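You operate a simulated robot arm through the tools that you are given. There is no shell and no other tool. Be economical: measure what you need, move in short steps, check, and stop when the job is done.

Carry out the task below with a simulated two-armed robot. There is one attempt and no reset: what you move stays moved.

## Task
Hand out an oil change kit: the SHORT filter carton and 150 ml of engine oil, in the orange tray.
Fine: pump into the OIL jug; shut the spout valve again; spill nothing; leave the other jug and the air vents alone. Set down upright: measuring jug, what you pick out. Where these are worked on the way, their far stop is far enough and under half their travel is too little: spout valve.

Only the result counts: the job must be done as asked and must still hold three seconds after the hand-in. Knocking over, shifting, dropping, spilling or breaking anything else fails it.

## Robot
Two 7-joint arms with two-finger parallel grippers on one trunk, on a base that drives. Base frame: it is fixed to the floor where the robot stands at the start and does not move with it; the origin is under the middle of the robot, x ahead of it, y to its left, z up; the surface under the hand at the start is at about z = 900. Readings come in mm, rad, newtons and seconds.
The left shoulder is at the start at [50, 168, 1032], the right one opposite. With the tool pointing down near the work surface each hand reaches from about 100 to 640 mm from the robot's upright axis, wherever it stands, measured 20 degrees to its own side. Places, roughly: brake fluid vent [200, -600, 1300]; coolant vent [400, -400, 1300]; inside of the orange tray [-1000, -1400, 900]; pump handle [700, 0, 1200]; spout valve [600, -200, 1200]; water vent [-800, -1400, 1300]. Payload 1.57 kg a hand.
Tool frame (each hand has its own): the origin (TCP) lies between the finger pads and is the grasp point; the fingertips stand 30 mm ahead of it; z points along the fingers, y is the line along which they close. Largest opening 80 mm; finger width 17, thickness 12; the body of the gripper, 40 by 82 mm, starts 80 mm behind the TCP.
Orientation is that of the tool frame in the base frame, as [roll, pitch, yaw] about the fixed x, y, z axes, in that order (R = Rz(yaw) Ry(pitch) Rx(roll)). With the fingers straight down and closing along the base's y, the tool's x points along the base's -x, its y along +y and its z along -z.

## Interface
- The arms move only by the tool play_rows. It takes "left_rows", "right_rows" or both (then of equal length, played together; a hand with none holds still); each is one flat list of numbers, 7 for each row, row after row: the shift along the tool's x, y, z in units of 40 mm (1.0 is 40 mm), then the turn, a rotation vector about the tool's x, y, z in units of 6 degrees (1.0 is 6 degrees), then the opening in per cent of the stroke, from 0 (shut) to 100 (fully open). In form: [tx, ty, tz, wx, wy, wz, jaw, tx, ty, tz, wx, wy, wz, jaw, ...]. A call has 1 to 12 rows; each row shifts and turns the commanded pose from where the row before left it, along the tool's axes as they then stand. A call with a number of a shift or a turn outside -1 to 1 is refused whole. A row lasts 0.2 s, in which the tool goes at most 50 mm and 0.15 rad; a call with a longer step from one row to the next is refused whole, and so is a gripper value outside its range. A pose out of reach is approached as far as the arm can. The call stops where the force on the tool passes 40 N (or 10 N more than at its start, if that is more) or the arm is blocked; 0.2 s more then pass. Each finger travels about 45 mm/s and halts on what it meets, pressing with about 38 N; the grip force reading is that of the motor and also rises with nothing between the fingers. The clock runs only during rows and for 0.2 s after the last one: add rows that do not move to give the fingers time. It gives the time, the measured TCP pose, the force on the tool (base axes), the opening and the grip force at its end, in the units of the frame above (readings bear some noise), with the torque about the TCP (base axes, N m) and any sound that the robot's microphone picked up.
- Cameras (640 x 400 px; columns grow to the right, rows downward): "scene" is now at [92.7, -77.7, 1269.2]; the picture's right is [-0.80, -0.59, 0.00], its down [-0.23, 0.31, -0.92] and it looks along [0.55, -0.74, -0.38] (base axes); focal length 214 px, centre (320, 200). "left" rides on the left gripper at [72, 7, -122] in its tool frame; the picture's right is [-0.09, 1.00, 0.00], its down [-0.84, -0.08, -0.54] and it looks along [-0.54, -0.05, 0.84] (tool axes); focal length 238 px, centre (320, 200). "right" rides on the right gripper at [72, -7, -122] in its tool frame; the picture's right is [0.09, 1.00, 0.00], its down [-0.84, 0.08, -0.54] and it looks along [-0.54, 0.05, 0.84] (tool axes); focal length 238 px, centre (320, 200). There is no depth. A picture from a camera that has moved, and an enlarged one, comes with that camera's place and axes in the base frame and with its lens. The place of the scene camera against the robot may be out by one fixed shift of up to 12 mm in any direction.
- snapshot(camera): a new picture of that camera. The clock stands still meanwhile.
- move_column(by): slides the trunk up (or, below 0, down) by that many mm; the arms and the scene camera ride with it, the base frame stays. It gives what a move gives, with no picture.
- drive_base(legs): drives the robot by 1 to 6 legs, each [ahead, left, turn to the left] in mm, mm and rad, along the robot's own axes; the way and the turn of a leg run together, so that a leg with both is an arc; at most 1500 mm and 3.142 rad a leg. The arms and the cameras ride along, it lands a little off, and it stops where it bumps. It gives what a move gives.
- head_to(pan, tilt): turns the head with the scene camera to pan (to the left, within 1.396 rad either way) and tilt (down, from -0.506 to 1.204), counted from straight ahead of the robot. It gives what a move gives.
- zoom(camera, box): a new picture of the part [left, top, right, bottom] of that camera's present view, enlarged. The clock stands still meanwhile.
- sign_off(): hands the job in; it is judged then, once.

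Go step by step. Nothing tells you exact positions but the pictures and the camera data: compare them with the known pose of the tool, close in by small moves and look again before you grip or let go. The budget is 120 turns and 88 pictures, counting those below and the enlarged ones. Unless the task says otherwise, let go and move clear before handing in.

The tools are called after "Request:" as a command line: name --argument value ..., lists and objects as JSON in quotes. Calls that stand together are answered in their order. play_rows: Moves the arms, as the interface text tells. Its arguments: {"type":"object","properties":{"left_rows":{"type":"array"},"right_rows":{"type":"array"}},"required":[]} The other tools are called the same way: move_column (by) slides the trunk up or down; drive_base (legs) drives the base; head_to (pan, tilt) turns the head that bears the scene camera; snapshot (camera) takes a picture; zoom (camera, box) takes an enlarged picture of a part of a camera's view; sign_off () hands the job in.

At the start:

```text
clock: 0.0
left_tcp_pos: [410.3, -26.4, 999.7]
left_tcp_rot: [-3.141, 0.001, -3.141]
left_contact_force: [-0.3, -0.5, -0.4]
left_wrist_torque: [0.01, 0.01, 0.01]
left_finger_gap: 80.0
left_finger_force: 0.0
right_tcp_pos: [277.1, -384.7, 1000.3]
right_tcp_rot: [-3.141, -0.001, 3.142]
right_contact_force: [0.7, 0.3, 0.1]
right_wrist_torque: [0.0, 0.03, 0.01]
right_finger_gap: 79.8
right_finger_force: 0.1
trunk travel left (down, up): [-200.0, 243.0]
robot x, y, heading: [-2.7, -1.6, -0.005]
head pan, tilt: [-0.934, 0.393]
```

scene: 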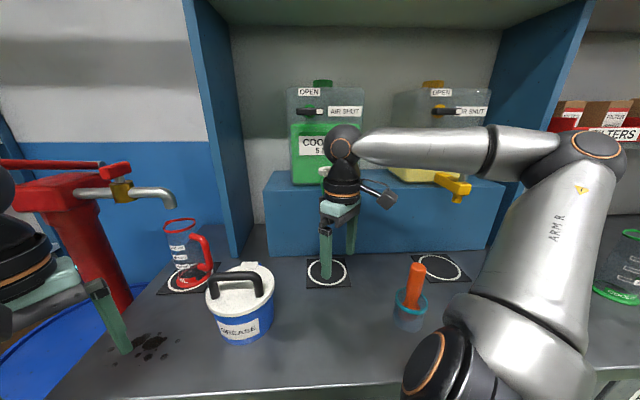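
right: 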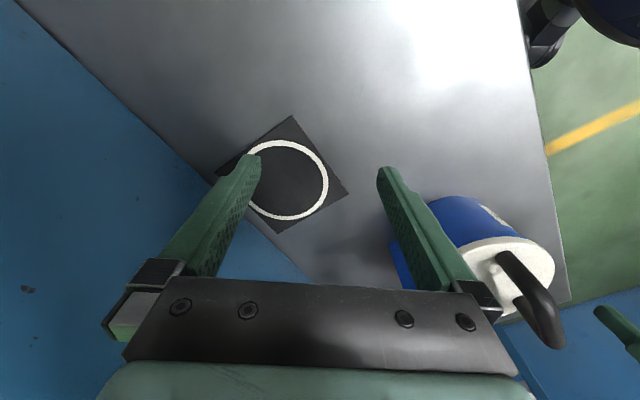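
left: 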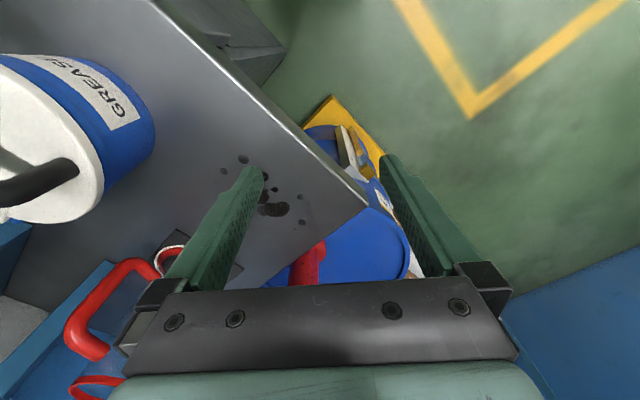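

I see a red hand pump with a brass spout valve at left, a red-handled jug under it, coolant and other tanks behind, and filters to the right. I'll look closer at the pump and the labels first.

Request:
zoom --camera "scene" --box '[0, 130, 280, 305]'

Request:
head_to --pan -0.2 --tilt 0.4

Request:
snapshot --camera "scene"

Request:
head_to --pan -1.39 --tilt 0.4

Request:
snapshot --camera "scene"

```text
2.29 times, centred on (140, 218) of scene
camera zoom: at [92.7, -77.7, 1269.2], right [-0.8, -0.59, 0.0], down [-0.23, 0.31, -0.92], along [0.55, -0.74, -0.38], focal length 490 px, centre (731, 160)
```

zoom: 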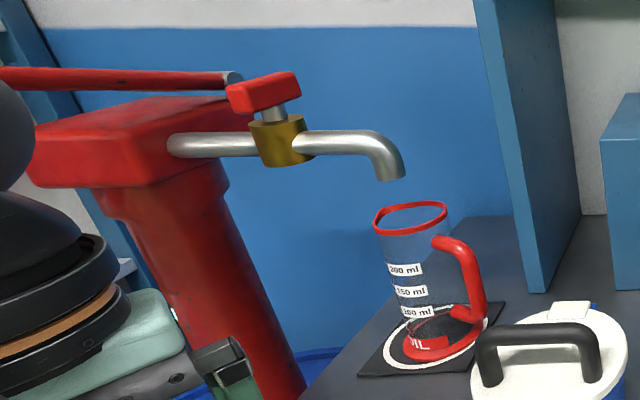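

```text
clock: 1.1
left_tcp_pos: [409.5, -25.5, 999.7]
left_tcp_rot: [3.14, -0.001, -3.141]
left_contact_force: [-0.5, 0.7, -0.5]
left_wrist_torque: [0.0, 0.0, -0.02]
left_finger_gap: 80.0
left_finger_force: 0.0
right_tcp_pos: [276.7, -385.1, 1001.0]
right_tcp_rot: [3.14, -0.002, 3.141]
right_contact_force: [0.6, -0.1, -0.5]
right_wrist_torque: [0.0, -0.02, 0.0]
right_finger_gap: 80.0
right_finger_force: 0.1
trunk travel left (down, up): [-200.0, 243.0]
robot x, y, heading: [1.4, 2.9, 0.002]
head pan, tilt: [-0.201, 0.4]
```

```text
83 pictures are left
camera scene: at [128.3, -21.7, 1268.5], right [-0.2, -0.98, 0.0], down [-0.38, 0.08, -0.92], along [0.9, -0.18, -0.39], focal length 214 px, centre (320, 200)
```

scene: 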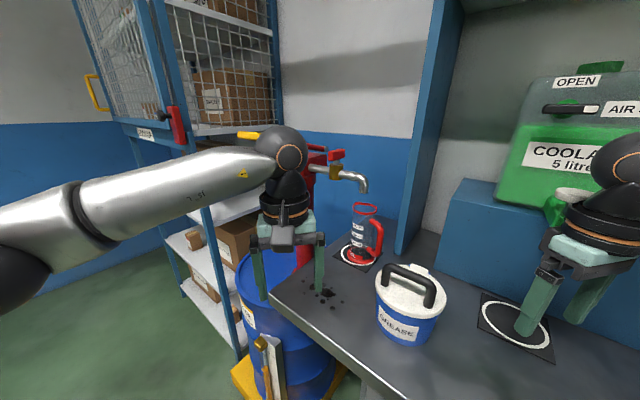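

```text
clock: 2.5
left_tcp_pos: [409.9, -26.1, 999.6]
left_tcp_rot: [3.141, 0.001, -3.14]
left_contact_force: [-0.8, 0.4, 0.0]
left_wrist_torque: [-0.01, 0.02, 0.01]
left_finger_gap: 79.8
left_finger_force: 0.1
right_tcp_pos: [277.0, -384.0, 999.7]
right_tcp_rot: [3.141, 0.0, -3.141]
right_contact_force: [-0.9, 0.1, -0.3]
right_wrist_torque: [0.01, 0.03, -0.02]
right_finger_gap: 80.0
right_finger_force: 0.0
trunk travel left (down, up): [-200.0, 243.0]
robot x, y, heading: [-2.9, -1.6, 0.002]
head pan, tilt: [-1.389, 0.4]
```

```text
82 pictures are left
camera scene: at [54.3, -94.3, 1268.5], right [-0.98, -0.18, 0.0], down [-0.07, 0.38, -0.92], along [0.17, -0.91, -0.39], focal length 214 px, centre (320, 200)
```

scene: 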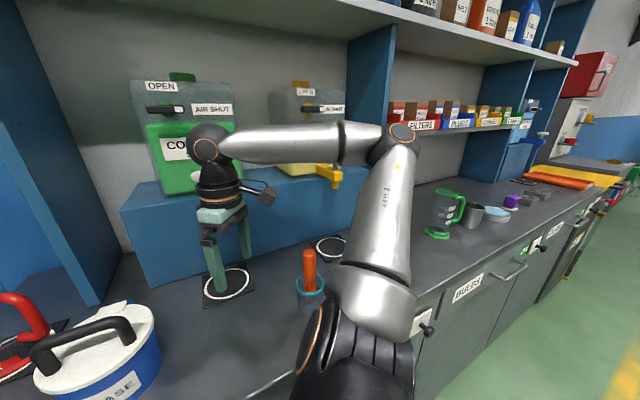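

The bench runs diagonally to the front right, with its front edge along about (-0.76, -0.65). I'll pull the left arm back so I can see the pump.

Request:
play_rows --left_rows '[0.8, 0.8, -0.3, 0, 0, 0, 100, 0.8, 0.8, -0.3, 0, 0, 0, 100, 0.8, 0.8, -0.3, 0, 0, 0, 100, 0.8, 0.8, -0.3, 0, 0, 0, 100, 0.8, 0.8, 0, 0, 0, 0, 100]'

Request:
head_to --pan -0.35 --tilt 0.3

Request:
snapshot --camera "scene"

Request:
zoom --camera "scene" --box '[200, 130, 440, 280]'

```text
clock: 3.7
left_tcp_pos: [249.8, 134.7, 1047.7]
left_tcp_rot: [-3.142, -0.001, -3.141]
left_contact_force: [-0.2, 1.1, 0.0]
left_wrist_torque: [0.02, -0.02, -0.01]
left_finger_gap: 79.8
left_finger_force: 0.0
right_tcp_pos: [276.1, -384.6, 1001.1]
right_tcp_rot: [3.14, -0.001, -3.141]
right_contact_force: [0.7, -0.3, -0.6]
right_wrist_torque: [0.03, 0.01, 0.04]
right_finger_gap: 80.0
right_finger_force: 0.2
trunk travel left (down, up): [-200.0, 243.0]
robot x, y, heading: [3.6, 2.4, -0.0]
head pan, tilt: [-1.389, 0.4]
```

```text
clock: 5.0
left_tcp_pos: [251.8, 132.7, 1048.2]
left_tcp_rot: [-3.139, -0.001, -3.14]
left_contact_force: [-0.1, -0.4, 0.2]
left_wrist_torque: [0.01, -0.01, -0.03]
left_finger_gap: 79.7
left_finger_force: 0.1
right_tcp_pos: [277.1, -385.1, 999.8]
right_tcp_rot: [3.141, -0.001, -3.141]
right_contact_force: [0.5, 0.7, -0.5]
right_wrist_torque: [-0.01, -0.01, -0.01]
right_finger_gap: 80.0
right_finger_force: 0.1
trunk travel left (down, up): [-200.0, 243.0]
robot x, y, heading: [0.6, 1.0, -0.001]
head pan, tilt: [-0.351, 0.3]
```

```text
81 pictures are left
camera scene: at [125.2, -35.3, 1277.8], right [-0.34, -0.94, 0.0], down [-0.28, 0.1, -0.96], along [0.9, -0.33, -0.3], focal length 214 px, centre (320, 200)
```

scene: 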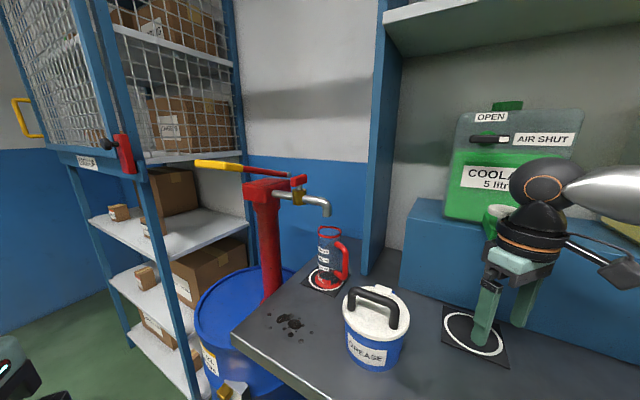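

```text
2.67 times, centred on (320, 205) of scene
camera zoom: at [125.2, -35.3, 1277.8], right [-0.34, -0.94, 0.0], down [-0.28, 0.1, -0.96], along [0.9, -0.33, -0.3], focal length 572 px, centre (320, 187)
```

zoom: 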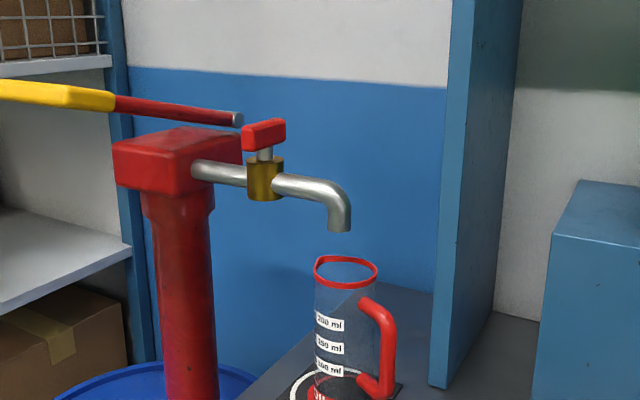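

The yellow pump grip is near (700, 20, 1200), the valve near (613, -161, 1130–1165), and the OIL jug near (576, -216). I'll raise the trunk for reach, creep ahead and look again.

Request:
move_column --by 180

Request:
drive_base --legs '[[70, 0, 0]]'

Request:
head_to --pan -0.3 --tilt 0.55

Request:
snapshot --camera "scene"

Request:
zoom --camera "scene" --box '[220, 60, 420, 185]'

```text
clock: 7.0
left_tcp_pos: [249.8, 132.6, 1227.6]
left_tcp_rot: [-3.14, -0.001, -3.139]
left_contact_force: [-0.1, -0.4, 0.3]
left_wrist_torque: [-0.02, 0.02, 0.02]
left_finger_gap: 79.9
left_finger_force: 0.1
right_tcp_pos: [276.2, -384.5, 1180.8]
right_tcp_rot: [3.14, -0.002, -3.14]
right_contact_force: [-0.5, 0.0, 0.5]
right_wrist_torque: [-0.04, -0.01, 0.03]
right_finger_gap: 79.9
right_finger_force: 0.0
trunk travel left (down, up): [-380.0, 63.0]
robot x, y, heading: [-0.6, 1.1, 0.0]
head pan, tilt: [-0.351, 0.3]
```

```text
clock: 7.9
left_tcp_pos: [289.2, 132.1, 1227.6]
left_tcp_rot: [-3.14, -0.001, 3.141]
left_contact_force: [0.4, -0.6, -0.1]
left_wrist_torque: [0.01, -0.01, -0.02]
left_finger_gap: 79.8
left_finger_force: 0.1
right_tcp_pos: [303.5, -385.8, 1177.0]
right_tcp_rot: [-3.135, -0.053, 3.131]
right_contact_force: [-0.4, -0.1, -0.7]
right_wrist_torque: [-0.02, -0.01, -0.03]
right_finger_gap: 80.0
right_finger_force: 0.0
trunk travel left (down, up): [-380.0, 63.0]
robot x, y, heading: [36.6, -2.4, -0.004]
head pan, tilt: [-0.351, 0.3]
stopped in leg 1: the force on the tool passed its limit at 68 N (the readings are from after the stop); the commanded pose is now the measured one
```

```text
clock: 8.7
left_tcp_pos: [290.1, 132.9, 1227.9]
left_tcp_rot: [-3.14, 0.0, 3.141]
left_contact_force: [-0.1, -0.4, -0.1]
left_wrist_torque: [0.0, 0.02, -0.02]
left_finger_gap: 79.8
left_finger_force: 0.0
right_tcp_pos: [301.1, -386.7, 1176.3]
right_tcp_rot: [-3.135, -0.055, 3.132]
right_contact_force: [-3.4, -1.3, 0.1]
right_wrist_torque: [-0.08, 0.09, -0.13]
right_finger_gap: 80.0
right_finger_force: 0.0
trunk travel left (down, up): [-380.0, 63.0]
robot x, y, heading: [39.6, -4.7, -0.002]
head pan, tilt: [-0.3, 0.55]
```

```text
79 pictures are left
camera scene: at [161.2, -30.2, 1434.9], right [-0.3, -0.95, 0.0], down [-0.5, 0.16, -0.85], along [0.81, -0.25, -0.52], focal length 214 px, centre (320, 200)
```

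scene: 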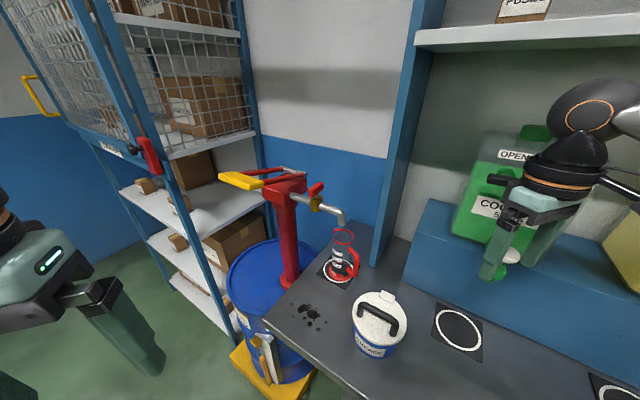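

```text
3.20 times, centred on (320, 122) of scene
camera zoom: at [161.2, -30.2, 1434.9], right [-0.3, -0.95, 0.0], down [-0.5, 0.16, -0.85], along [0.81, -0.25, -0.52], focal length 686 px, centre (320, 448)
```

zoom: 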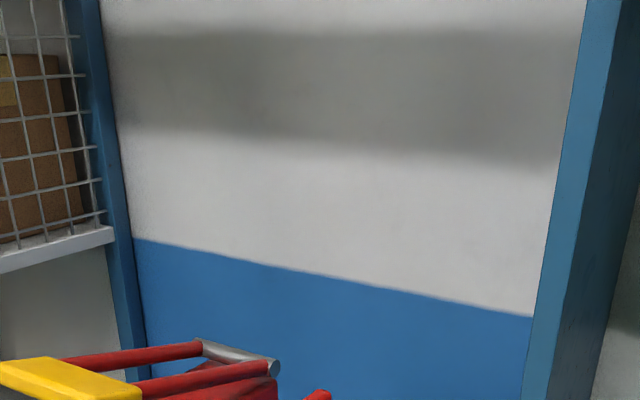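

The right hand touched something near the coolant tank during the drive. I'll check what it was before moving on.

Request:
zoom --camera "scene" --box '[420, 90, 640, 290]'

Request:
snapshot --camera "right"

```text
2.00 times, centred on (530, 190) of scene
camera zoom: at [161.2, -30.2, 1434.9], right [-0.3, -0.95, 0.0], down [-0.5, 0.16, -0.85], along [0.81, -0.25, -0.52], focal length 429 px, centre (-100, 220)
```

zoom: 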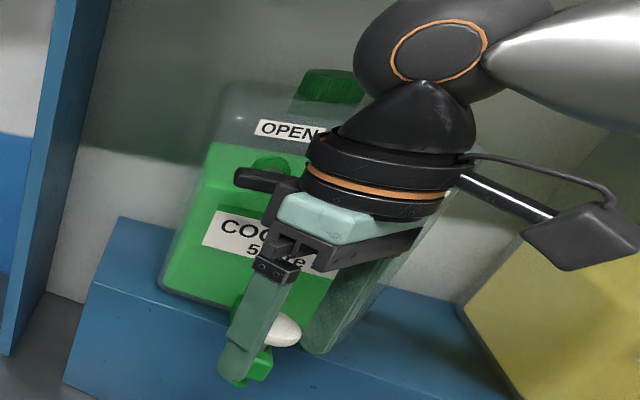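

```text
76 pictures are left
camera right: at [236.6, -391.0, 1303.8], right [-0.08, 1.0, 0.0], down [0.87, 0.07, 0.49], along [0.49, 0.04, -0.87], focal length 238 px, centre (320, 200)
```

right: 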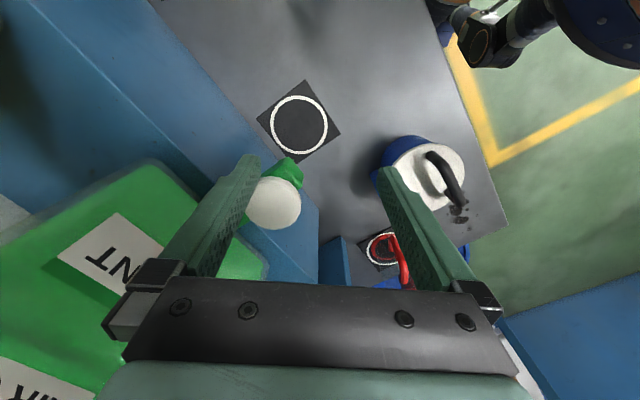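

The gripper ran into the coolant tank's front; the vent lever still looks unmoved. I'll back out along the way it came and then check the lever.

Request:
play_rows --right_rows '[0.5, 0, 0, 0, 0, 0, 100, 0.9, 0, 0, 0, 0, 0, 100, 0.9, 0.3, 0, 0, 0.5, 0, 100, 0.6, 0.6, 0, 0, 0, 0, 100, 0, 0.8, 0, 0, 0, 0, 100, 0, 0.8, 0, 0, 0, 0, 100]'

Request:
head_to --pan -0.75 --tilt 0.5

Request:
snapshot --camera "scene"

```text
clock: 10.1
left_tcp_pos: [289.4, 132.7, 1227.0]
left_tcp_rot: [-3.139, 0.0, -3.141]
left_contact_force: [0.1, 0.6, -0.6]
left_wrist_torque: [0.02, 0.02, 0.01]
left_finger_gap: 79.9
left_finger_force: 0.1
right_tcp_pos: [186.8, -285.5, 1183.2]
right_tcp_rot: [-3.135, -0.109, 3.131]
right_contact_force: [0.6, -0.3, 0.2]
right_wrist_torque: [-0.04, 0.01, -0.01]
right_finger_gap: 80.2
right_finger_force: 0.0
trunk travel left (down, up): [-380.0, 63.0]
robot x, y, heading: [39.3, -0.5, -0.002]
head pan, tilt: [-0.3, 0.55]
```

```text
clock: 11.0
left_tcp_pos: [289.8, 131.5, 1227.8]
left_tcp_rot: [3.141, -0.002, -3.142]
left_contact_force: [0.1, 0.3, -0.3]
left_wrist_torque: [0.02, 0.04, -0.02]
left_finger_gap: 79.9
left_finger_force: 0.0
right_tcp_pos: [188.0, -286.1, 1184.2]
right_tcp_rot: [-3.137, -0.109, 3.131]
right_contact_force: [-0.5, -0.6, -0.2]
right_wrist_torque: [-0.01, 0.01, -0.02]
right_finger_gap: 80.1
right_finger_force: 0.0
trunk travel left (down, up): [-380.0, 63.0]
robot x, y, heading: [38.2, 0.8, -0.001]
head pan, tilt: [-0.75, 0.499]
```

```text
75 pictures are left
camera scene: at [142.6, -65.5, 1439.4], right [-0.68, -0.73, 0.0], down [-0.35, 0.33, -0.88], along [0.64, -0.6, -0.48], focal length 214 px, centre (320, 200)
```

scene: 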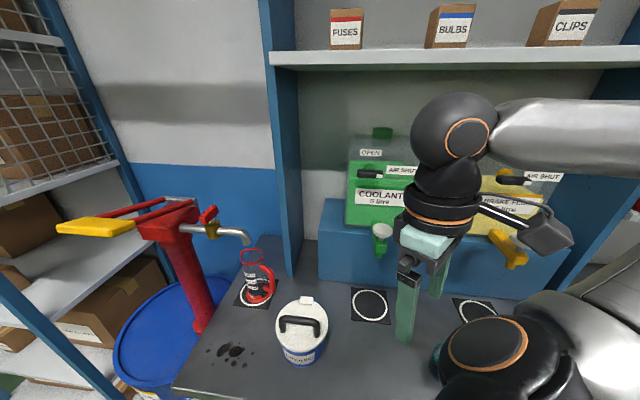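

The tank and vent look unchanged. Now I'll zoom in on the pump from here.

Request:
zoom --camera "scene" --box '[40, 180, 296, 340]'

```text
2.50 times, centred on (168, 260) of scene
camera zoom: at [142.6, -65.5, 1439.4], right [-0.68, -0.73, 0.0], down [-0.35, 0.33, -0.88], along [0.64, -0.6, -0.48], focal length 536 px, centre (700, 50)
```

zoom: 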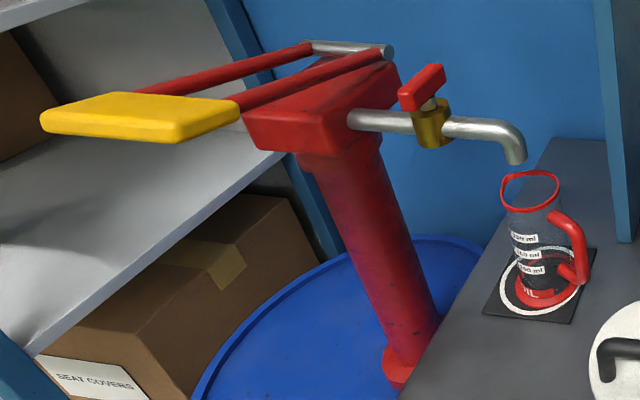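

I now have this geometry: the valve T-bar is at about (629, -165, 1167) across the pipe, so shut. The outlet is at (573, -217, 1086), right above the OIL jug. The lever paddle is at about (661, 17, 1207), hinged behind at about (788, -138, 1159). I'll raise the trunk to the top and edge closer.

Request:
move_column --by 55

Request:
drive_base --legs '[[45, 0, 0]]'

```text
clock: 11.9
left_tcp_pos: [290.7, 131.9, 1282.0]
left_tcp_rot: [-3.141, 0.0, 3.141]
left_contact_force: [-0.2, 0.1, 0.5]
left_wrist_torque: [-0.01, 0.02, -0.03]
left_finger_gap: 80.1
left_finger_force: 0.1
right_tcp_pos: [187.5, -285.8, 1238.5]
right_tcp_rot: [-3.136, -0.109, 3.13]
right_contact_force: [0.5, -0.1, -0.3]
right_wrist_torque: [0.03, -0.01, -0.05]
right_finger_gap: 80.0
right_finger_force: 0.0
trunk travel left (down, up): [-435.0, 8.0]
robot x, y, heading: [38.6, -1.8, 0.001]
head pan, tilt: [-0.75, 0.499]
```

```text
clock: 12.8
left_tcp_pos: [330.9, 136.4, 1282.4]
left_tcp_rot: [-3.141, -0.001, 3.139]
left_contact_force: [-0.1, -0.5, 0.3]
left_wrist_torque: [-0.02, 0.0, 0.03]
left_finger_gap: 80.0
left_finger_force: 0.1
right_tcp_pos: [228.0, -281.2, 1238.4]
right_tcp_rot: [-3.136, -0.11, 3.129]
right_contact_force: [-0.7, 0.1, 0.2]
right_wrist_torque: [0.0, 0.03, 0.0]
right_finger_gap: 80.0
right_finger_force: 0.1
trunk travel left (down, up): [-435.0, 8.0]
robot x, y, heading: [76.0, 7.5, -0.001]
head pan, tilt: [-0.75, 0.499]
```

The drive worked. Now I'll bring the right hand up over the spout, just short of the valve, for a wrist-camera look.

Request:
play_rows --right_rows '[0, 0, 0, 0, -1, 0, 100, -0.95, 0.29, -0.1, 0, 0, 0, 100, -0.95, 0.29, -0.1, 0, 0, 0, 100, -0.95, 0.29, -0.1, 0, 0, 0, 100, -0.95, 0.29, -0.1, 0, 0, 0, 100, -0.95, 0.29, -0.1, 0, 0, 0, 100, -0.95, 0.29, -0.1, 0, 0, 0, 100, -0.95, 0.29, 0, 0, 0, 0, 100, -0.95, 0.29, 0, 0, 0, 0, 100]'

Request:
snapshot --camera "right"

```text
clock: 14.8
left_tcp_pos: [329.8, 137.4, 1282.8]
left_tcp_rot: [3.141, -0.003, 3.141]
left_contact_force: [0.5, 0.7, 1.0]
left_wrist_torque: [0.02, 0.0, 0.04]
left_finger_gap: 79.7
left_finger_force: 0.0
right_tcp_pos: [534.4, -192.5, 1264.5]
right_tcp_rot: [-3.133, -0.005, 3.13]
right_contact_force: [0.1, -0.1, -0.7]
right_wrist_torque: [0.0, 0.0, -0.01]
right_finger_gap: 80.0
right_finger_force: 0.1
right hand out of reach, approached as far as the arm can: row 1
trunk travel left (down, up): [-435.0, 8.0]
robot x, y, heading: [78.6, 4.6, -0.004]
head pan, tilt: [-0.75, 0.499]
```

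```text
73 pictures are left
camera right: at [462.2, -197.6, 1388.1], right [-0.08, 1.0, -0.01], down [0.84, 0.07, 0.54], along [0.54, 0.04, -0.84], focal length 238 px, centre (320, 200)
```

right: 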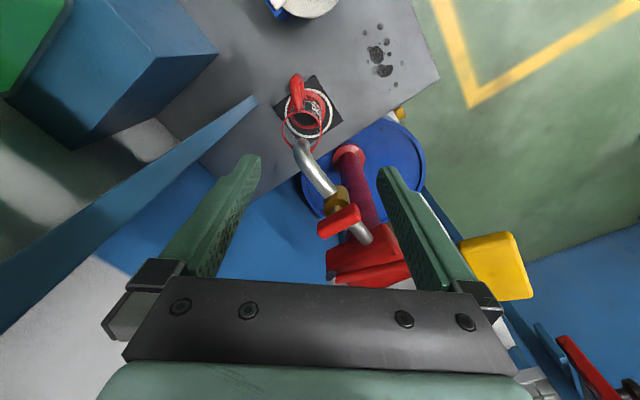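

The wrist camera confirms the valve bar at (630, -162), lying across the pipe, which runs along about (0.77, 0.64). I'll position above it and yaw 48° so the fingers close along the pipe.

Request:
play_rows --right_rows '[-0.8, 0.25, 0, 0, 0, 0, 60, -0.8, 0.25, 0, 0, 0, 0, 60, -0.8, 0.25, 0, 0, 0, 0, 60, 0, 0, 0, 0, 0, 1, 60, 0, 0, 0, 0, 0, 1, 60, 0, 0, 0, 0, 0, 1, 60, 0, 0, 0, 0, 0, 1, 60, 0, 0, 0, 0, 0, 1, 60, 0, 0, 0, 0, 0, 1, 60, 0, 0, 0, 0, 0, 1, 60, 0, 0, 0, 0, 0, 1, 60]'

Request:
snapshot --camera "right"

```text
clock: 17.2
left_tcp_pos: [328.0, 137.5, 1283.5]
left_tcp_rot: [-3.141, -0.001, 3.14]
left_contact_force: [-0.6, -0.3, 0.3]
left_wrist_torque: [-0.01, -0.01, 0.0]
left_finger_gap: 80.1
left_finger_force: 0.1
right_tcp_pos: [544.0, -188.0, 1263.7]
right_tcp_rot: [-3.136, 0.002, 2.29]
right_contact_force: [0.2, 0.0, 0.7]
right_wrist_torque: [-0.02, 0.01, -0.01]
right_finger_gap: 48.0
right_finger_force: 0.0
right hand out of reach, approached as far as the arm can: row 1, 2, 3
trunk travel left (down, up): [-435.0, 8.0]
robot x, y, heading: [75.8, 5.2, -0.0]
head pan, tilt: [-0.75, 0.499]
```

```text
72 pictures are left
camera right: at [490.3, -138.3, 1387.2], right [0.69, 0.72, -0.01], down [0.61, -0.58, 0.54], along [0.39, -0.38, -0.84], focal length 238 px, centre (320, 200)
```

right: 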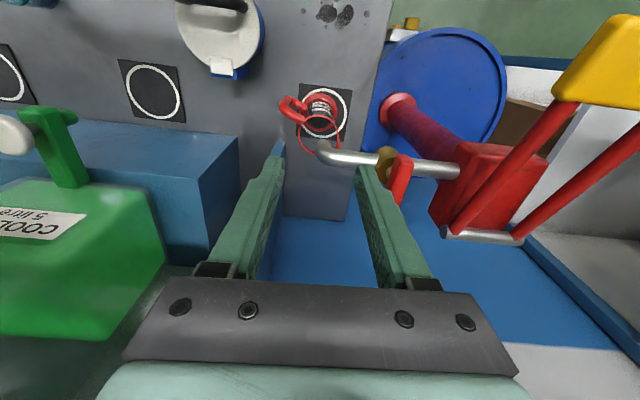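

At this height the arm only reaches x≈544 pointing down. It should reach further lower down, so I'll descend and slide in along the bar's length from the front.

Request:
play_rows --right_rows '[0, 0, 0.8, 0, 0, 0, 60, 0, 0, 0.8, 0, 0, 0, 60, 0.2, 0.7, 0, 0, 0, 0, 60, 0.2, 0.7, 0, 0, 0, 0, 60, 0.2, 0.7, 0, 0, 0, 0, 60]'

Request:
snapshot --camera "right"

```text
clock: 18.4
left_tcp_pos: [330.4, 137.0, 1282.7]
left_tcp_rot: [3.141, -0.001, 3.139]
left_contact_force: [0.6, 0.1, -0.3]
left_wrist_torque: [-0.01, 0.02, -0.01]
left_finger_gap: 80.0
left_finger_force: 0.1
right_tcp_pos: [549.3, -161.3, 1192.0]
right_tcp_rot: [-3.135, 0.001, 2.289]
right_contact_force: [0.2, -0.5, -0.9]
right_wrist_torque: [0.05, -0.02, 0.01]
right_finger_gap: 47.9
right_finger_force: 0.0
right hand out of reach, approached as far as the arm can: row 3, 4, 5
trunk travel left (down, up): [-435.0, 8.0]
robot x, y, heading: [78.4, 5.7, -0.005]
head pan, tilt: [-0.75, 0.499]
```

```text
71 pictures are left
camera right: at [497.0, -111.1, 1314.7], right [0.69, 0.73, -0.01], down [0.61, -0.58, 0.54], along [0.39, -0.38, -0.84], focal length 238 px, centre (320, 200)
```

right: 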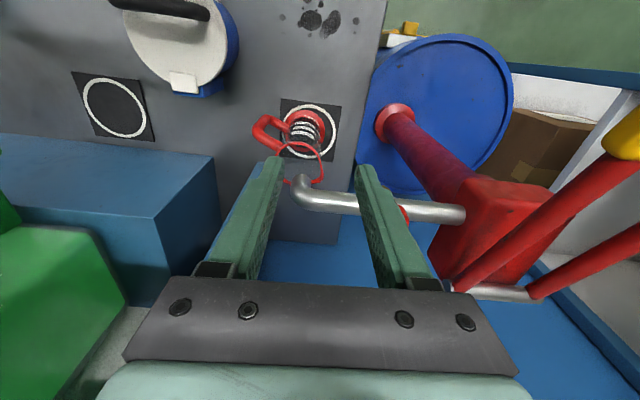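

The tool-down reach stops short of the valve by about 80 mm. I'll retract the hand and check the floor clearance before driving closer.

Request:
play_rows --right_rows '[0, 0, -0.9, 0, 0, 0, 60, 0, 0, -0.9, 0, 0, 0, 60, 0.6, -0.8, 0, 0, 0, 0, 60, 0.6, -0.8, 0, 0, 0, 0, 60, 0.6, -0.8, 0, 0, 0, 0, 60]'

Request:
head_to --pan -0.05 --tilt 1.1

Request:
snapshot --camera "scene"

```text
clock: 19.6
left_tcp_pos: [327.5, 137.9, 1283.1]
left_tcp_rot: [-3.141, 0.002, 3.141]
left_contact_force: [0.2, 0.1, -0.2]
left_wrist_torque: [0.0, -0.01, -0.02]
left_finger_gap: 80.1
left_finger_force: 0.1
right_tcp_pos: [420.5, -179.7, 1240.0]
right_tcp_rot: [-3.137, 0.005, 2.29]
right_contact_force: [0.2, 0.2, -0.1]
right_wrist_torque: [0.02, 0.01, -0.01]
right_finger_gap: 47.9
right_finger_force: 0.1
right hand out of reach, approached as far as the arm can: row 1, 2
trunk travel left (down, up): [-435.0, 8.0]
robot x, y, heading: [76.0, 3.2, -0.005]
head pan, tilt: [-0.75, 0.499]
```

```text
clock: 20.7
left_tcp_pos: [327.9, 136.8, 1281.9]
left_tcp_rot: [3.141, 0.001, 3.141]
left_contact_force: [-0.1, -0.2, -0.7]
left_wrist_torque: [0.01, 0.0, 0.05]
left_finger_gap: 79.9
left_finger_force: 0.1
right_tcp_pos: [424.0, -179.6, 1239.6]
right_tcp_rot: [-3.138, 0.004, 2.291]
right_contact_force: [0.2, -0.1, 0.5]
right_wrist_torque: [-0.02, 0.0, -0.01]
right_finger_gap: 48.3
right_finger_force: 0.1
trunk travel left (down, up): [-435.0, 8.0]
robot x, y, heading: [75.7, 6.9, -0.005]
head pan, tilt: [-0.051, 1.1]
```

```text
70 pictures are left
camera scene: at [177.8, -1.8, 1446.7], right [-0.06, -1.0, 0.0], down [-0.89, 0.05, -0.45], along [0.45, -0.03, -0.89], focal length 214 px, centre (320, 200)
```

scene: 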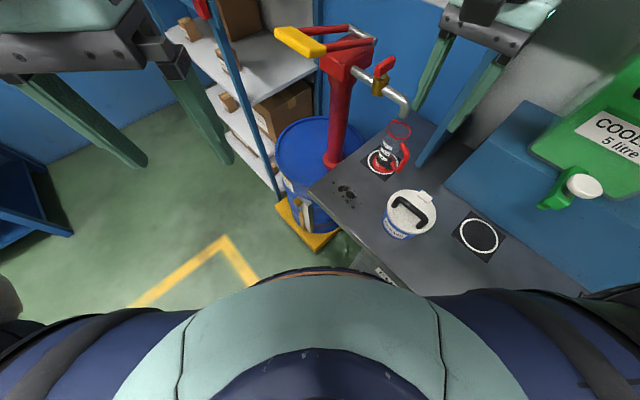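

There is clear floor to the left along the bench. I'll slide along the bench edge toward the pump.

Request:
drive_base --legs '[[75, 62, 0], [70, 58, 0]]'

Request:
snapshot --camera "right"

```text
clock: 22.7
left_tcp_pos: [473.9, 256.1, 1281.7]
left_tcp_rot: [-3.141, 0.001, 3.14]
left_contact_force: [0.6, -0.5, 0.7]
left_wrist_torque: [-0.05, 0.04, 0.01]
left_finger_gap: 80.2
left_finger_force: 0.1
right_tcp_pos: [567.0, -59.4, 1240.2]
right_tcp_rot: [-3.136, 0.004, 2.295]
right_contact_force: [1.3, -0.5, -0.4]
right_wrist_torque: [0.01, -0.02, -0.01]
right_finger_gap: 48.2
right_finger_force: 0.1
trunk travel left (down, up): [-435.0, 8.0]
robot x, y, heading: [224.9, 129.3, -0.003]
head pan, tilt: [-0.051, 1.1]
```

```text
69 pictures are left
camera right: at [515.4, -8.9, 1363.2], right [0.69, 0.73, -0.01], down [0.61, -0.57, 0.54], along [0.39, -0.38, -0.84], focal length 238 px, centre (320, 200)
```

right: 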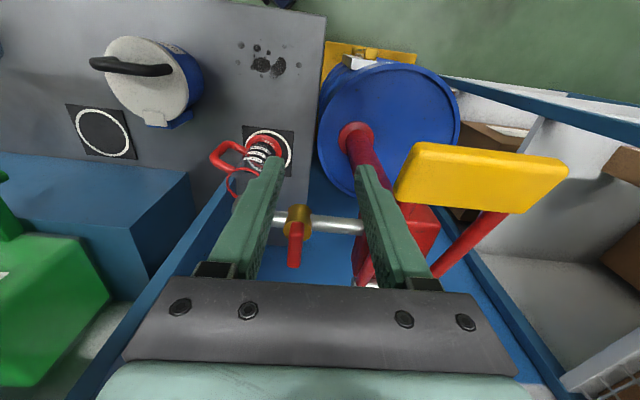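

The fingers are now aligned with the bar, which I place at about (629, -158, 1167). I'll move directly above it.

Request:
play_rows --right_rows '[-0.96, -0.157, 0, 0, 0, 0, 60, -0.96, -0.157, 0, 0, 0, 0, 60, -0.96, -0.157, 0, 0, 0, 0, 60, 0, 0, 0.5, 0, 0, 0, 60]'

Request:
snapshot --camera "right"

Request:
head_to --pan -0.6 --tilt 0.6

Request:
snapshot --camera "scene"

```text
clock: 23.7
left_tcp_pos: [474.1, 256.9, 1282.0]
left_tcp_rot: [-3.141, 0.001, 3.138]
left_contact_force: [0.2, 0.2, 0.0]
left_wrist_torque: [0.0, 0.0, 0.01]
left_finger_gap: 79.9
left_finger_force: 0.0
right_tcp_pos: [629.9, -158.8, 1220.9]
right_tcp_rot: [-3.137, 0.004, 2.293]
right_contact_force: [0.0, -0.1, -0.1]
right_wrist_torque: [-0.04, 0.02, 0.01]
right_finger_gap: 47.9
right_finger_force: 0.0
trunk travel left (down, up): [-435.0, 8.0]
robot x, y, heading: [222.8, 122.6, 0.0]
head pan, tilt: [-0.051, 1.1]
```

```text
68 pictures are left
camera right: at [577.9, -108.0, 1344.1], right [0.69, 0.73, -0.01], down [0.61, -0.57, 0.54], along [0.39, -0.38, -0.84], focal length 238 px, centre (320, 200)
```

right: 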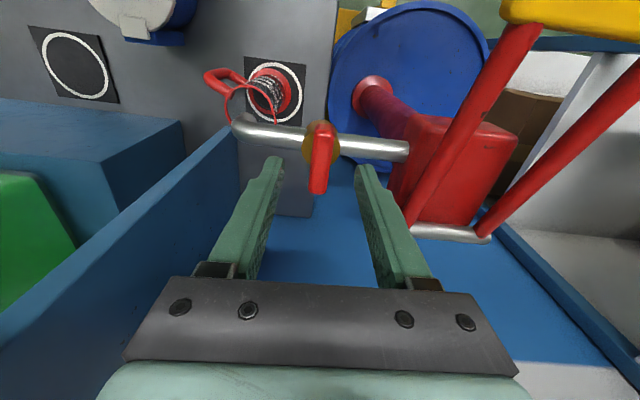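

```text
clock: 24.7
left_tcp_pos: [473.8, 256.7, 1282.8]
left_tcp_rot: [-3.141, 0.002, 3.141]
left_contact_force: [-0.6, -0.4, 0.5]
left_wrist_torque: [-0.02, 0.02, -0.03]
left_finger_gap: 80.2
left_finger_force: 0.0
right_tcp_pos: [630.4, -157.8, 1221.1]
right_tcp_rot: [-3.135, 0.003, 2.293]
right_contact_force: [-0.7, -0.4, 0.2]
right_wrist_torque: [0.0, -0.01, 0.0]
right_finger_gap: 47.9
right_finger_force: 0.1
trunk travel left (down, up): [-435.0, 8.0]
robot x, y, heading: [222.1, 122.9, -0.002]
head pan, tilt: [-0.6, 0.6]
```

```text
67 pictures are left
camera scene: at [332.4, 71.0, 1485.2], right [-0.57, -0.82, 0.0], down [-0.47, 0.32, -0.82], along [0.68, -0.47, -0.57], focal length 214 px, centre (320, 200)
```

scene: 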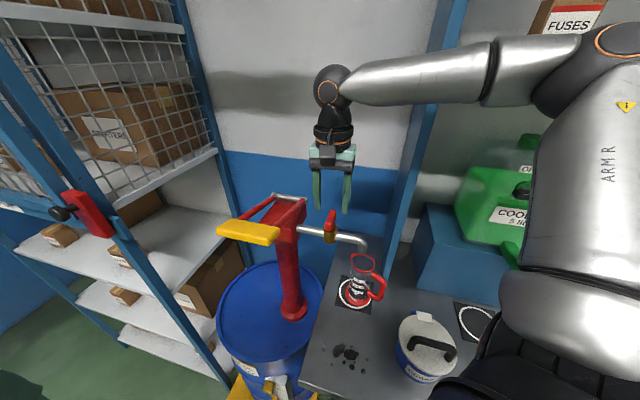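

The bar is centred between the fingers at about (631, -160, 1165). I'll descend and grip it.

Request:
play_rows --right_rows '[0.02, 0.05, 0.5, 0, 0, 0, 60, 0, 0, 0.45, 0, 0, 0, 60, 0, 0, 0, 0, 0, 0, 30, 0, 0, 0, 0, 0, 0, 0, 0, 0, 0, 0, 0, 0, 0, 0, 0, 0, 0, 0, 0, 0]'

Request:
snapshot --camera "right"

```text
clock: 26.1
left_tcp_pos: [473.7, 255.7, 1283.3]
left_tcp_rot: [3.14, -0.001, 3.14]
left_contact_force: [0.6, -0.3, -0.4]
left_wrist_torque: [0.0, -0.04, -0.02]
left_finger_gap: 80.1
left_finger_force: 0.1
right_tcp_pos: [631.1, -157.5, 1181.9]
right_tcp_rot: [-3.137, 0.001, 2.294]
right_contact_force: [-1.0, 1.2, -3.0]
right_wrist_torque: [0.2, -0.54, -0.1]
right_finger_gap: 16.0
right_finger_force: 31.7
trunk travel left (down, up): [-435.0, 8.0]
robot x, y, heading: [223.1, 125.1, -0.003]
head pan, tilt: [-0.6, 0.6]
```

```text
66 pictures are left
camera right: at [578.3, -106.8, 1305.5], right [0.69, 0.73, -0.01], down [0.61, -0.57, 0.54], along [0.39, -0.38, -0.84], focal length 238 px, centre (320, 200)
```

right: 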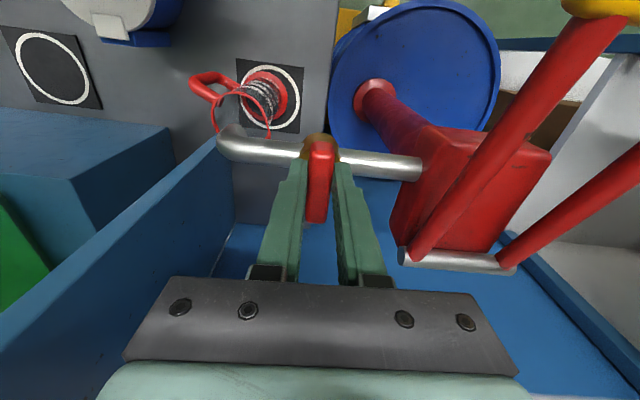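

Gripped at 16 mm. I'll test a small turn to find which way it opens.

Request:
play_rows --right_rows '[0, 0, 0, 0, 0, -0.7, 0, 0, 0, 0, 0, 0, -0.7, 0]'

```text
clock: 26.7
left_tcp_pos: [473.0, 255.5, 1283.1]
left_tcp_rot: [-3.141, 0.001, 3.141]
left_contact_force: [0.4, -0.2, 0.0]
left_wrist_torque: [0.0, -0.02, 0.04]
left_finger_gap: 79.8
left_finger_force: 0.0
right_tcp_pos: [630.3, -159.1, 1182.9]
right_tcp_rot: [-3.135, 0.002, 2.44]
right_contact_force: [-3.7, -2.7, -3.9]
right_wrist_torque: [-0.15, -1.02, -0.05]
right_finger_gap: 15.8
right_finger_force: 31.5
trunk travel left (down, up): [-435.0, 8.0]
robot x, y, heading: [223.0, 125.0, -0.008]
head pan, tilt: [-0.6, 0.6]
```

It turns freely this way, counter-clockwise seen from above. I'll continue toward the far stop.

Request:
play_rows --right_rows '[0, 0, 0, 0, 0, -1, 0, 0, 0, 0, 0, 0, -1, 0, 0, 0, 0, 0, 0, -1, 0, 0, 0, 0, 0, 0, -1, 0, 0, 0, 0, 0, 0, -1, 0, 0, 0, 0, 0, 0, -1, 0]'

Request:
zoom --camera "scene" --box '[200, 130, 440, 280]'

```text
clock: 28.1
left_tcp_pos: [471.4, 253.6, 1284.3]
left_tcp_rot: [3.138, 0.001, 3.139]
left_contact_force: [-0.4, 0.4, 0.1]
left_wrist_torque: [0.01, -0.04, -0.01]
left_finger_gap: 80.0
left_finger_force: 0.1
right_tcp_pos: [628.5, -161.3, 1182.6]
right_tcp_rot: [-3.135, -0.004, 3.068]
right_contact_force: [-10.3, -27.0, 3.5]
right_wrist_torque: [-0.04, -0.59, -0.23]
right_finger_gap: 15.9
right_finger_force: 31.4
trunk travel left (down, up): [-435.0, 8.0]
robot x, y, heading: [221.0, 126.6, -0.004]
head pan, tilt: [-0.6, 0.6]
```

```text
2.67 times, centred on (320, 205) of scene
camera zoom: at [330.3, 66.2, 1485.4], right [-0.57, -0.82, 0.0], down [-0.46, 0.32, -0.82], along [0.68, -0.47, -0.57], focal length 572 px, centre (320, 187)
```

zoom: 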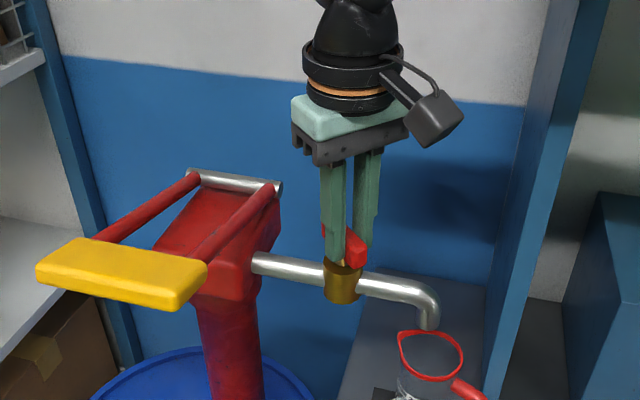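

The valve is at about 45° and a side force is building because I'm slightly off the axis. I'll shift a few mm toward -y and keep turning.

Request:
play_rows --right_rows '[0, -0.12, 0, 0, 0, 0, 0, 0, -0.03, 0, 0, 0, -1, 0, 0, -0.03, 0, 0, 0, -1, 0, 0, -0.03, 0, 0, 0, -1, 0]'

```text
clock: 29.1
left_tcp_pos: [472.8, 255.9, 1282.9]
left_tcp_rot: [3.14, 0.001, 3.139]
left_contact_force: [-0.1, -0.2, -1.3]
left_wrist_torque: [-0.03, 0.0, -0.01]
left_finger_gap: 80.1
left_finger_force: 0.0
right_tcp_pos: [628.8, -165.2, 1183.2]
right_tcp_rot: [-3.14, -0.005, -2.897]
right_contact_force: [-11.2, -3.0, -6.0]
right_wrist_torque: [0.41, -0.55, -0.04]
right_finger_gap: 15.6
right_finger_force: 31.7
trunk travel left (down, up): [-435.0, 8.0]
robot x, y, heading: [222.5, 125.9, -0.004]
head pan, tilt: [-0.6, 0.6]
```

About 63° turned and the forces are relaxed. I'll keep going to the stop.

Request:
play_rows --right_rows '[0.05, 0, 0, 0, 0, -1, 0, 0.05, 0, 0, 0, 0, -1, 0, 0.05, 0, 0, 0, 0, -1, 0, 0, 0, 0, 0, 0, -1, 0]'

```text
clock: 30.1
left_tcp_pos: [476.7, 256.5, 1283.5]
left_tcp_rot: [3.14, -0.005, 3.14]
left_contact_force: [0.0, 0.5, 0.0]
left_wrist_torque: [0.01, -0.01, -0.01]
left_finger_gap: 80.0
left_finger_force: 0.1
right_tcp_pos: [628.9, -167.4, 1181.3]
right_tcp_rot: [-3.135, 0.002, -2.484]
right_contact_force: [19.8, -4.9, -3.7]
right_wrist_torque: [0.58, -0.46, -0.05]
right_finger_gap: 16.0
right_finger_force: 31.6
trunk travel left (down, up): [-435.0, 8.0]
robot x, y, heading: [221.3, 120.5, 0.0]
head pan, tilt: [-0.6, 0.6]
```

86° turned. I'll add a little more to make sure of the stop.

Request:
play_rows --right_rows '[-0.05, 0, 0, 0, 0, -0.7, 0, -0.05, 0, 0, 0, 0, -0.7, 0]'

Request:
zoom --camera "scene" --box '[200, 130, 440, 280]'

```text
clock: 30.7
left_tcp_pos: [475.0, 254.7, 1283.4]
left_tcp_rot: [3.141, 0.0, 3.14]
left_contact_force: [-0.1, -0.6, 0.3]
left_wrist_torque: [-0.01, -0.03, 0.02]
left_finger_gap: 80.1
left_finger_force: 0.2
right_tcp_pos: [628.8, -169.9, 1182.5]
right_tcp_rot: [-3.137, -0.006, -2.336]
right_contact_force: [12.9, -15.8, 7.8]
right_wrist_torque: [0.5, -0.42, -0.72]
right_finger_gap: 17.5
right_finger_force: 32.3
trunk travel left (down, up): [-435.0, 8.0]
robot x, y, heading: [226.3, 128.1, -0.003]
head pan, tilt: [-0.6, 0.6]
```

```text
2.67 times, centred on (320, 205) of scene
camera zoom: at [334.0, 68.2, 1485.2], right [-0.57, -0.82, 0.0], down [-0.47, 0.32, -0.82], along [0.68, -0.47, -0.57], focal length 572 px, centre (320, 187)
```

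zoom: 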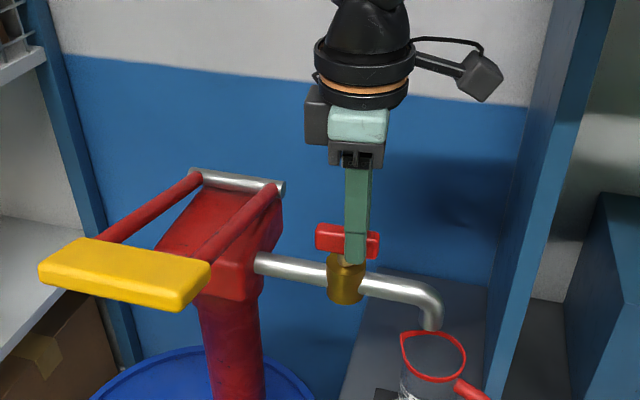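

The valve hit its open stop, with the bar in line with the pipe. I'll loosen the right fingers in place and turn the left tool to point horizontally at the paddle with its fingers closing vertically.

Request:
play_rows --left_rows '[0, 0, 0, -0.354, -0.96, 0.96, 100, 0, 0, 0, -0.354, -0.96, 0.96, 100, 0, 0, 0, -0.354, -0.96, 0.96, 100, 0, 0, 0, -0.354, -0.96, 0.96, 100, 0, 0, 0, -0.354, -0.96, 0.96, 100, 0, 0, 0, -0.354, -0.96, 0.96, 100, 0, 0, 0, -0.354, -0.96, 0.96, 100, 0, 0, 0, -0.354, -0.96, 0.96, 100, 0, 0, 0, -0.354, -0.96, 0.96, 100]' --right_rows '[0, 0, 0, 0, 0, 0.5, 0, 0, 0, 0, 0, 0, 0, 40, 0, 0, 0, 0, 0, 0, 40, 0, 0, 0, 0, 0, 0, 40, 0, 0, 0, 0, 0, 0, 40, 0, 0, 0, 0, 0, 0, 40, 0, 0, 0, 0, 0, 0, 40, 0, 0, 0, 0, 0, 0, 40, 0, 0, 0, 0, 0, 0, 40]'

```text
clock: 32.2
left_tcp_pos: [494.9, 252.1, 1294.8]
left_tcp_rot: [2.877, 0.45, 2.578]
left_contact_force: [-1.3, 0.0, 0.7]
left_wrist_torque: [0.04, -0.01, 0.03]
left_finger_gap: 80.0
left_finger_force: 0.0
left hand out of reach, approached as far as the arm can: row 7
right_tcp_pos: [627.0, -165.0, 1183.2]
right_tcp_rot: [-3.141, -0.008, -2.388]
right_contact_force: [-0.5, 0.5, 0.6]
right_wrist_torque: [-0.01, 0.0, -0.01]
right_finger_gap: 32.0
right_finger_force: 0.1
trunk travel left (down, up): [-435.0, 8.0]
robot x, y, heading: [221.5, 124.6, -0.005]
head pan, tilt: [-0.6, 0.6]
stopped in row 7 (left hand): the arm was blocked; the commanded pose is now the measured one
```

The left wrist hit a limit turning that way. The opposite roll, with the camera toward the valve side, needs a shorter turn, so I'll try that.

Request:
play_rows --left_rows '[0, 0, 0, 0.932, -0.359, -0.976, 100, 0, 0, 0, 0.932, -0.359, -0.976, 100, 0, 0, 0, 0.932, -0.359, -0.976, 100, 0, 0, 0, 0.932, -0.359, -0.976, 100, 0, 0, 0, 0.932, -0.359, -0.976, 100, 0, 0, 0, 0.932, -0.359, -0.976, 100, 0, 0, 0, 0.932, -0.359, -0.976, 100, 0, 0, 0, 0.932, -0.359, -0.976, 100, 0, 0, 0, 0.932, -0.359, -0.976, 100, 0, 0, 0, 0.932, -0.359, -0.976, 100, 0, 0, 0, 0.932, -0.359, -0.976, 100, 0, 0, 0, 0.932, -0.359, -0.976, 100]'

Request:
snapshot --camera "left"

```text
clock: 34.8
left_tcp_pos: [561.8, 280.2, 1366.9]
left_tcp_rot: [-1.67, 0.097, -2.476]
left_contact_force: [0.4, 0.2, 0.5]
left_wrist_torque: [0.01, 0.02, 0.01]
left_finger_gap: 80.0
left_finger_force: 0.0
left hand out of reach, approached as far as the arm can: row 6, 7, 8, 9, 10, 11, 12
right_tcp_pos: [627.3, -165.0, 1183.7]
right_tcp_rot: [-3.139, -0.004, -2.387]
right_contact_force: [-0.5, 0.1, 0.3]
right_wrist_torque: [0.03, 0.01, 0.03]
right_finger_gap: 32.0
right_finger_force: 0.1
trunk travel left (down, up): [-435.0, 8.0]
robot x, y, heading: [225.6, 125.9, -0.002]
head pan, tilt: [-0.6, 0.6]
```

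```text
63 pictures are left
camera left: at [430.5, 332.5, 1366.4], right [0.09, 0.19, -0.98], down [0.32, 0.92, 0.21], along [0.94, -0.33, 0.02], focal length 238 px, centre (320, 200)
```

left: 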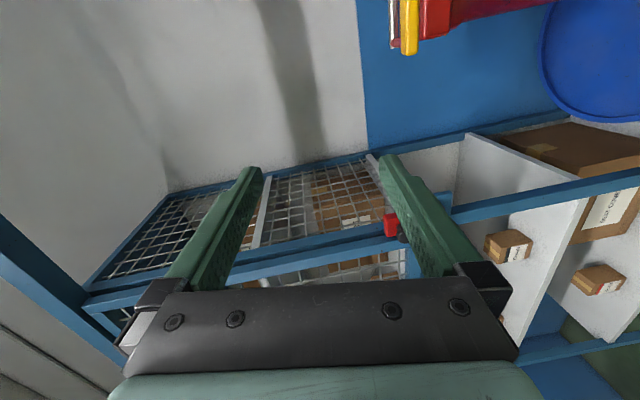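

The orientation is now nearly right. I'll finish the turn and move to a point about 120 mm in front of the paddle.

Request:
play_rows --left_rows '[0, 0, 0, 0.92, -0.35, -0.94, 100, 0.41, 0.67, 0.593, 0, 0, 0, 100, 0.41, 0.67, 0.593, 0, 0, 0, 100, 0.41, 0.67, 0.593, 0, 0, 0, 100, 0.41, 0.67, 0.593, 0, 0, 0, 100, 0.41, 0.67, 0.593, 0, 0, 0, 100, 0.41, 0.67, 0.593, 0, 0, 0, 100]'

Request:
snapshot --camera "left"

Request:
snapshot --camera "scene"

```text
clock: 36.4
left_tcp_pos: [631.8, 123.7, 1229.8]
left_tcp_rot: [-1.57, 0.002, -2.434]
left_contact_force: [-0.1, 0.5, -0.5]
left_wrist_torque: [-0.03, -0.01, 0.02]
left_finger_gap: 80.3
left_finger_force: 0.1
left hand out of reach, approached as far as the arm can: row 1, 2, 3, 4
right_tcp_pos: [626.9, -165.2, 1183.5]
right_tcp_rot: [-3.14, -0.005, -2.387]
right_contact_force: [-0.1, -0.3, -0.2]
right_wrist_torque: [-0.02, 0.03, -0.01]
right_finger_gap: 31.8
right_finger_force: 0.1
trunk travel left (down, up): [-435.0, 8.0]
robot x, y, heading: [223.0, 125.2, -0.006]
head pan, tilt: [-0.6, 0.6]
```

```text
62 pictures are left
camera left: at [498.3, 171.8, 1224.0], right [0.07, 0.06, -1.0], down [0.28, 0.96, 0.08], along [0.96, -0.29, 0.05], focal length 238 px, centre (320, 200)
```

left: 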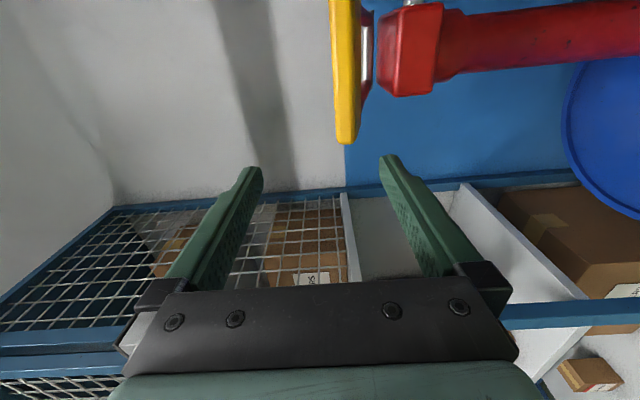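

```text
61 pictures are left
camera scene: at [332.4, 70.5, 1485.3], right [-0.57, -0.82, 0.0], down [-0.47, 0.32, -0.82], along [0.68, -0.47, -0.57], focal length 214 px, centre (320, 200)
```

scene: 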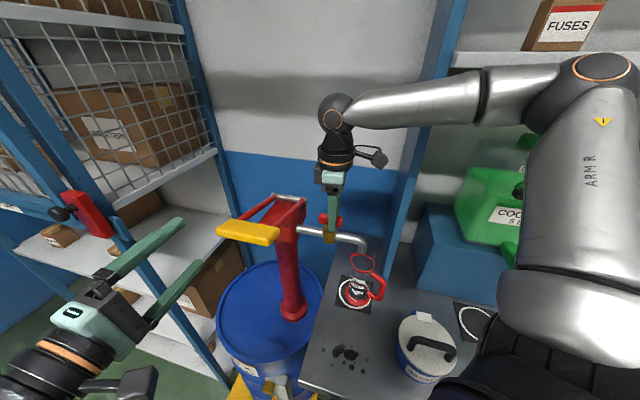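

The paddle is directly ahead. I'll slide sideways to line up and then approach so the open fingers bracket it from above and below.

Request:
play_rows --left_rows '[0.7, 0.29, 0, 0, 0, 0, 100, 0.67, 0.29, 0, 0, 0, 0, 100, 0, 0, 0.7, 0, 0, 0, 100, 0, 0, 0.7, 0, 0, 0, 100]'

Request:
snapshot --camera "left"

Request:
zoom --camera "scene" --box '[120, 150, 360, 300]'

```text
clock: 37.4
left_tcp_pos: [634.9, 60.8, 1190.3]
left_tcp_rot: [-1.612, 0.05, -2.41]
left_contact_force: [0.7, 0.7, 0.3]
left_wrist_torque: [-0.01, -0.02, 0.01]
left_finger_gap: 79.8
left_finger_force: 0.0
right_tcp_pos: [626.7, -165.5, 1182.2]
right_tcp_rot: [-3.139, -0.006, -2.387]
right_contact_force: [0.1, -0.9, -0.5]
right_wrist_torque: [0.03, -0.01, 0.0]
right_finger_gap: 32.0
right_finger_force: 0.1
trunk travel left (down, up): [-435.0, 8.0]
robot x, y, heading: [222.8, 128.3, -0.001]
head pan, tilt: [-0.6, 0.6]
```

```text
60 pictures are left
camera left: at [501.3, 104.2, 1185.4], right [0.08, 0.13, -0.99], down [0.26, 0.96, 0.14], along [0.96, -0.27, 0.04], focal length 238 px, centre (320, 200)
```

left: 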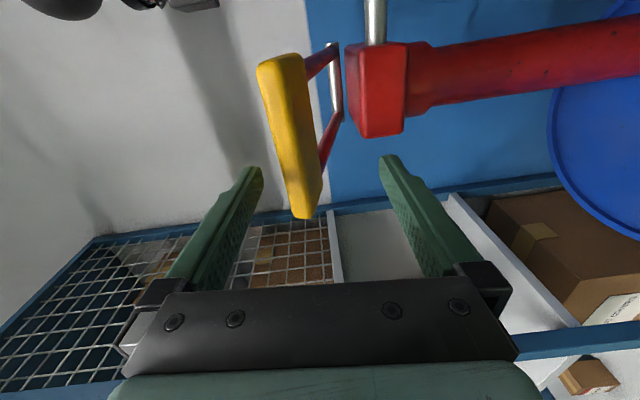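

```text
2.67 times, centred on (240, 225) of scene
camera zoom: at [332.4, 70.9, 1485.3], right [-0.57, -0.82, 0.0], down [-0.47, 0.32, -0.83], along [0.68, -0.47, -0.56], focal length 572 px, centre (533, 133)
```

zoom: 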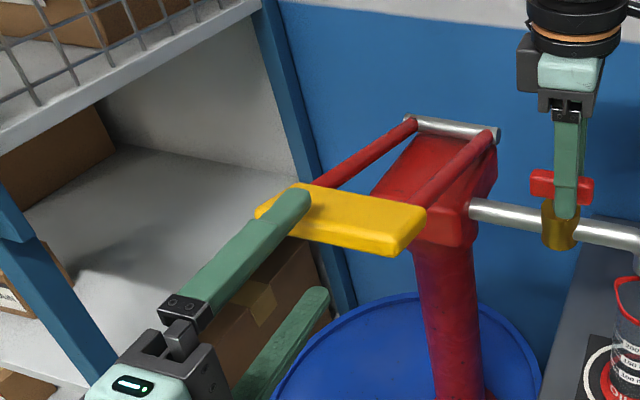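

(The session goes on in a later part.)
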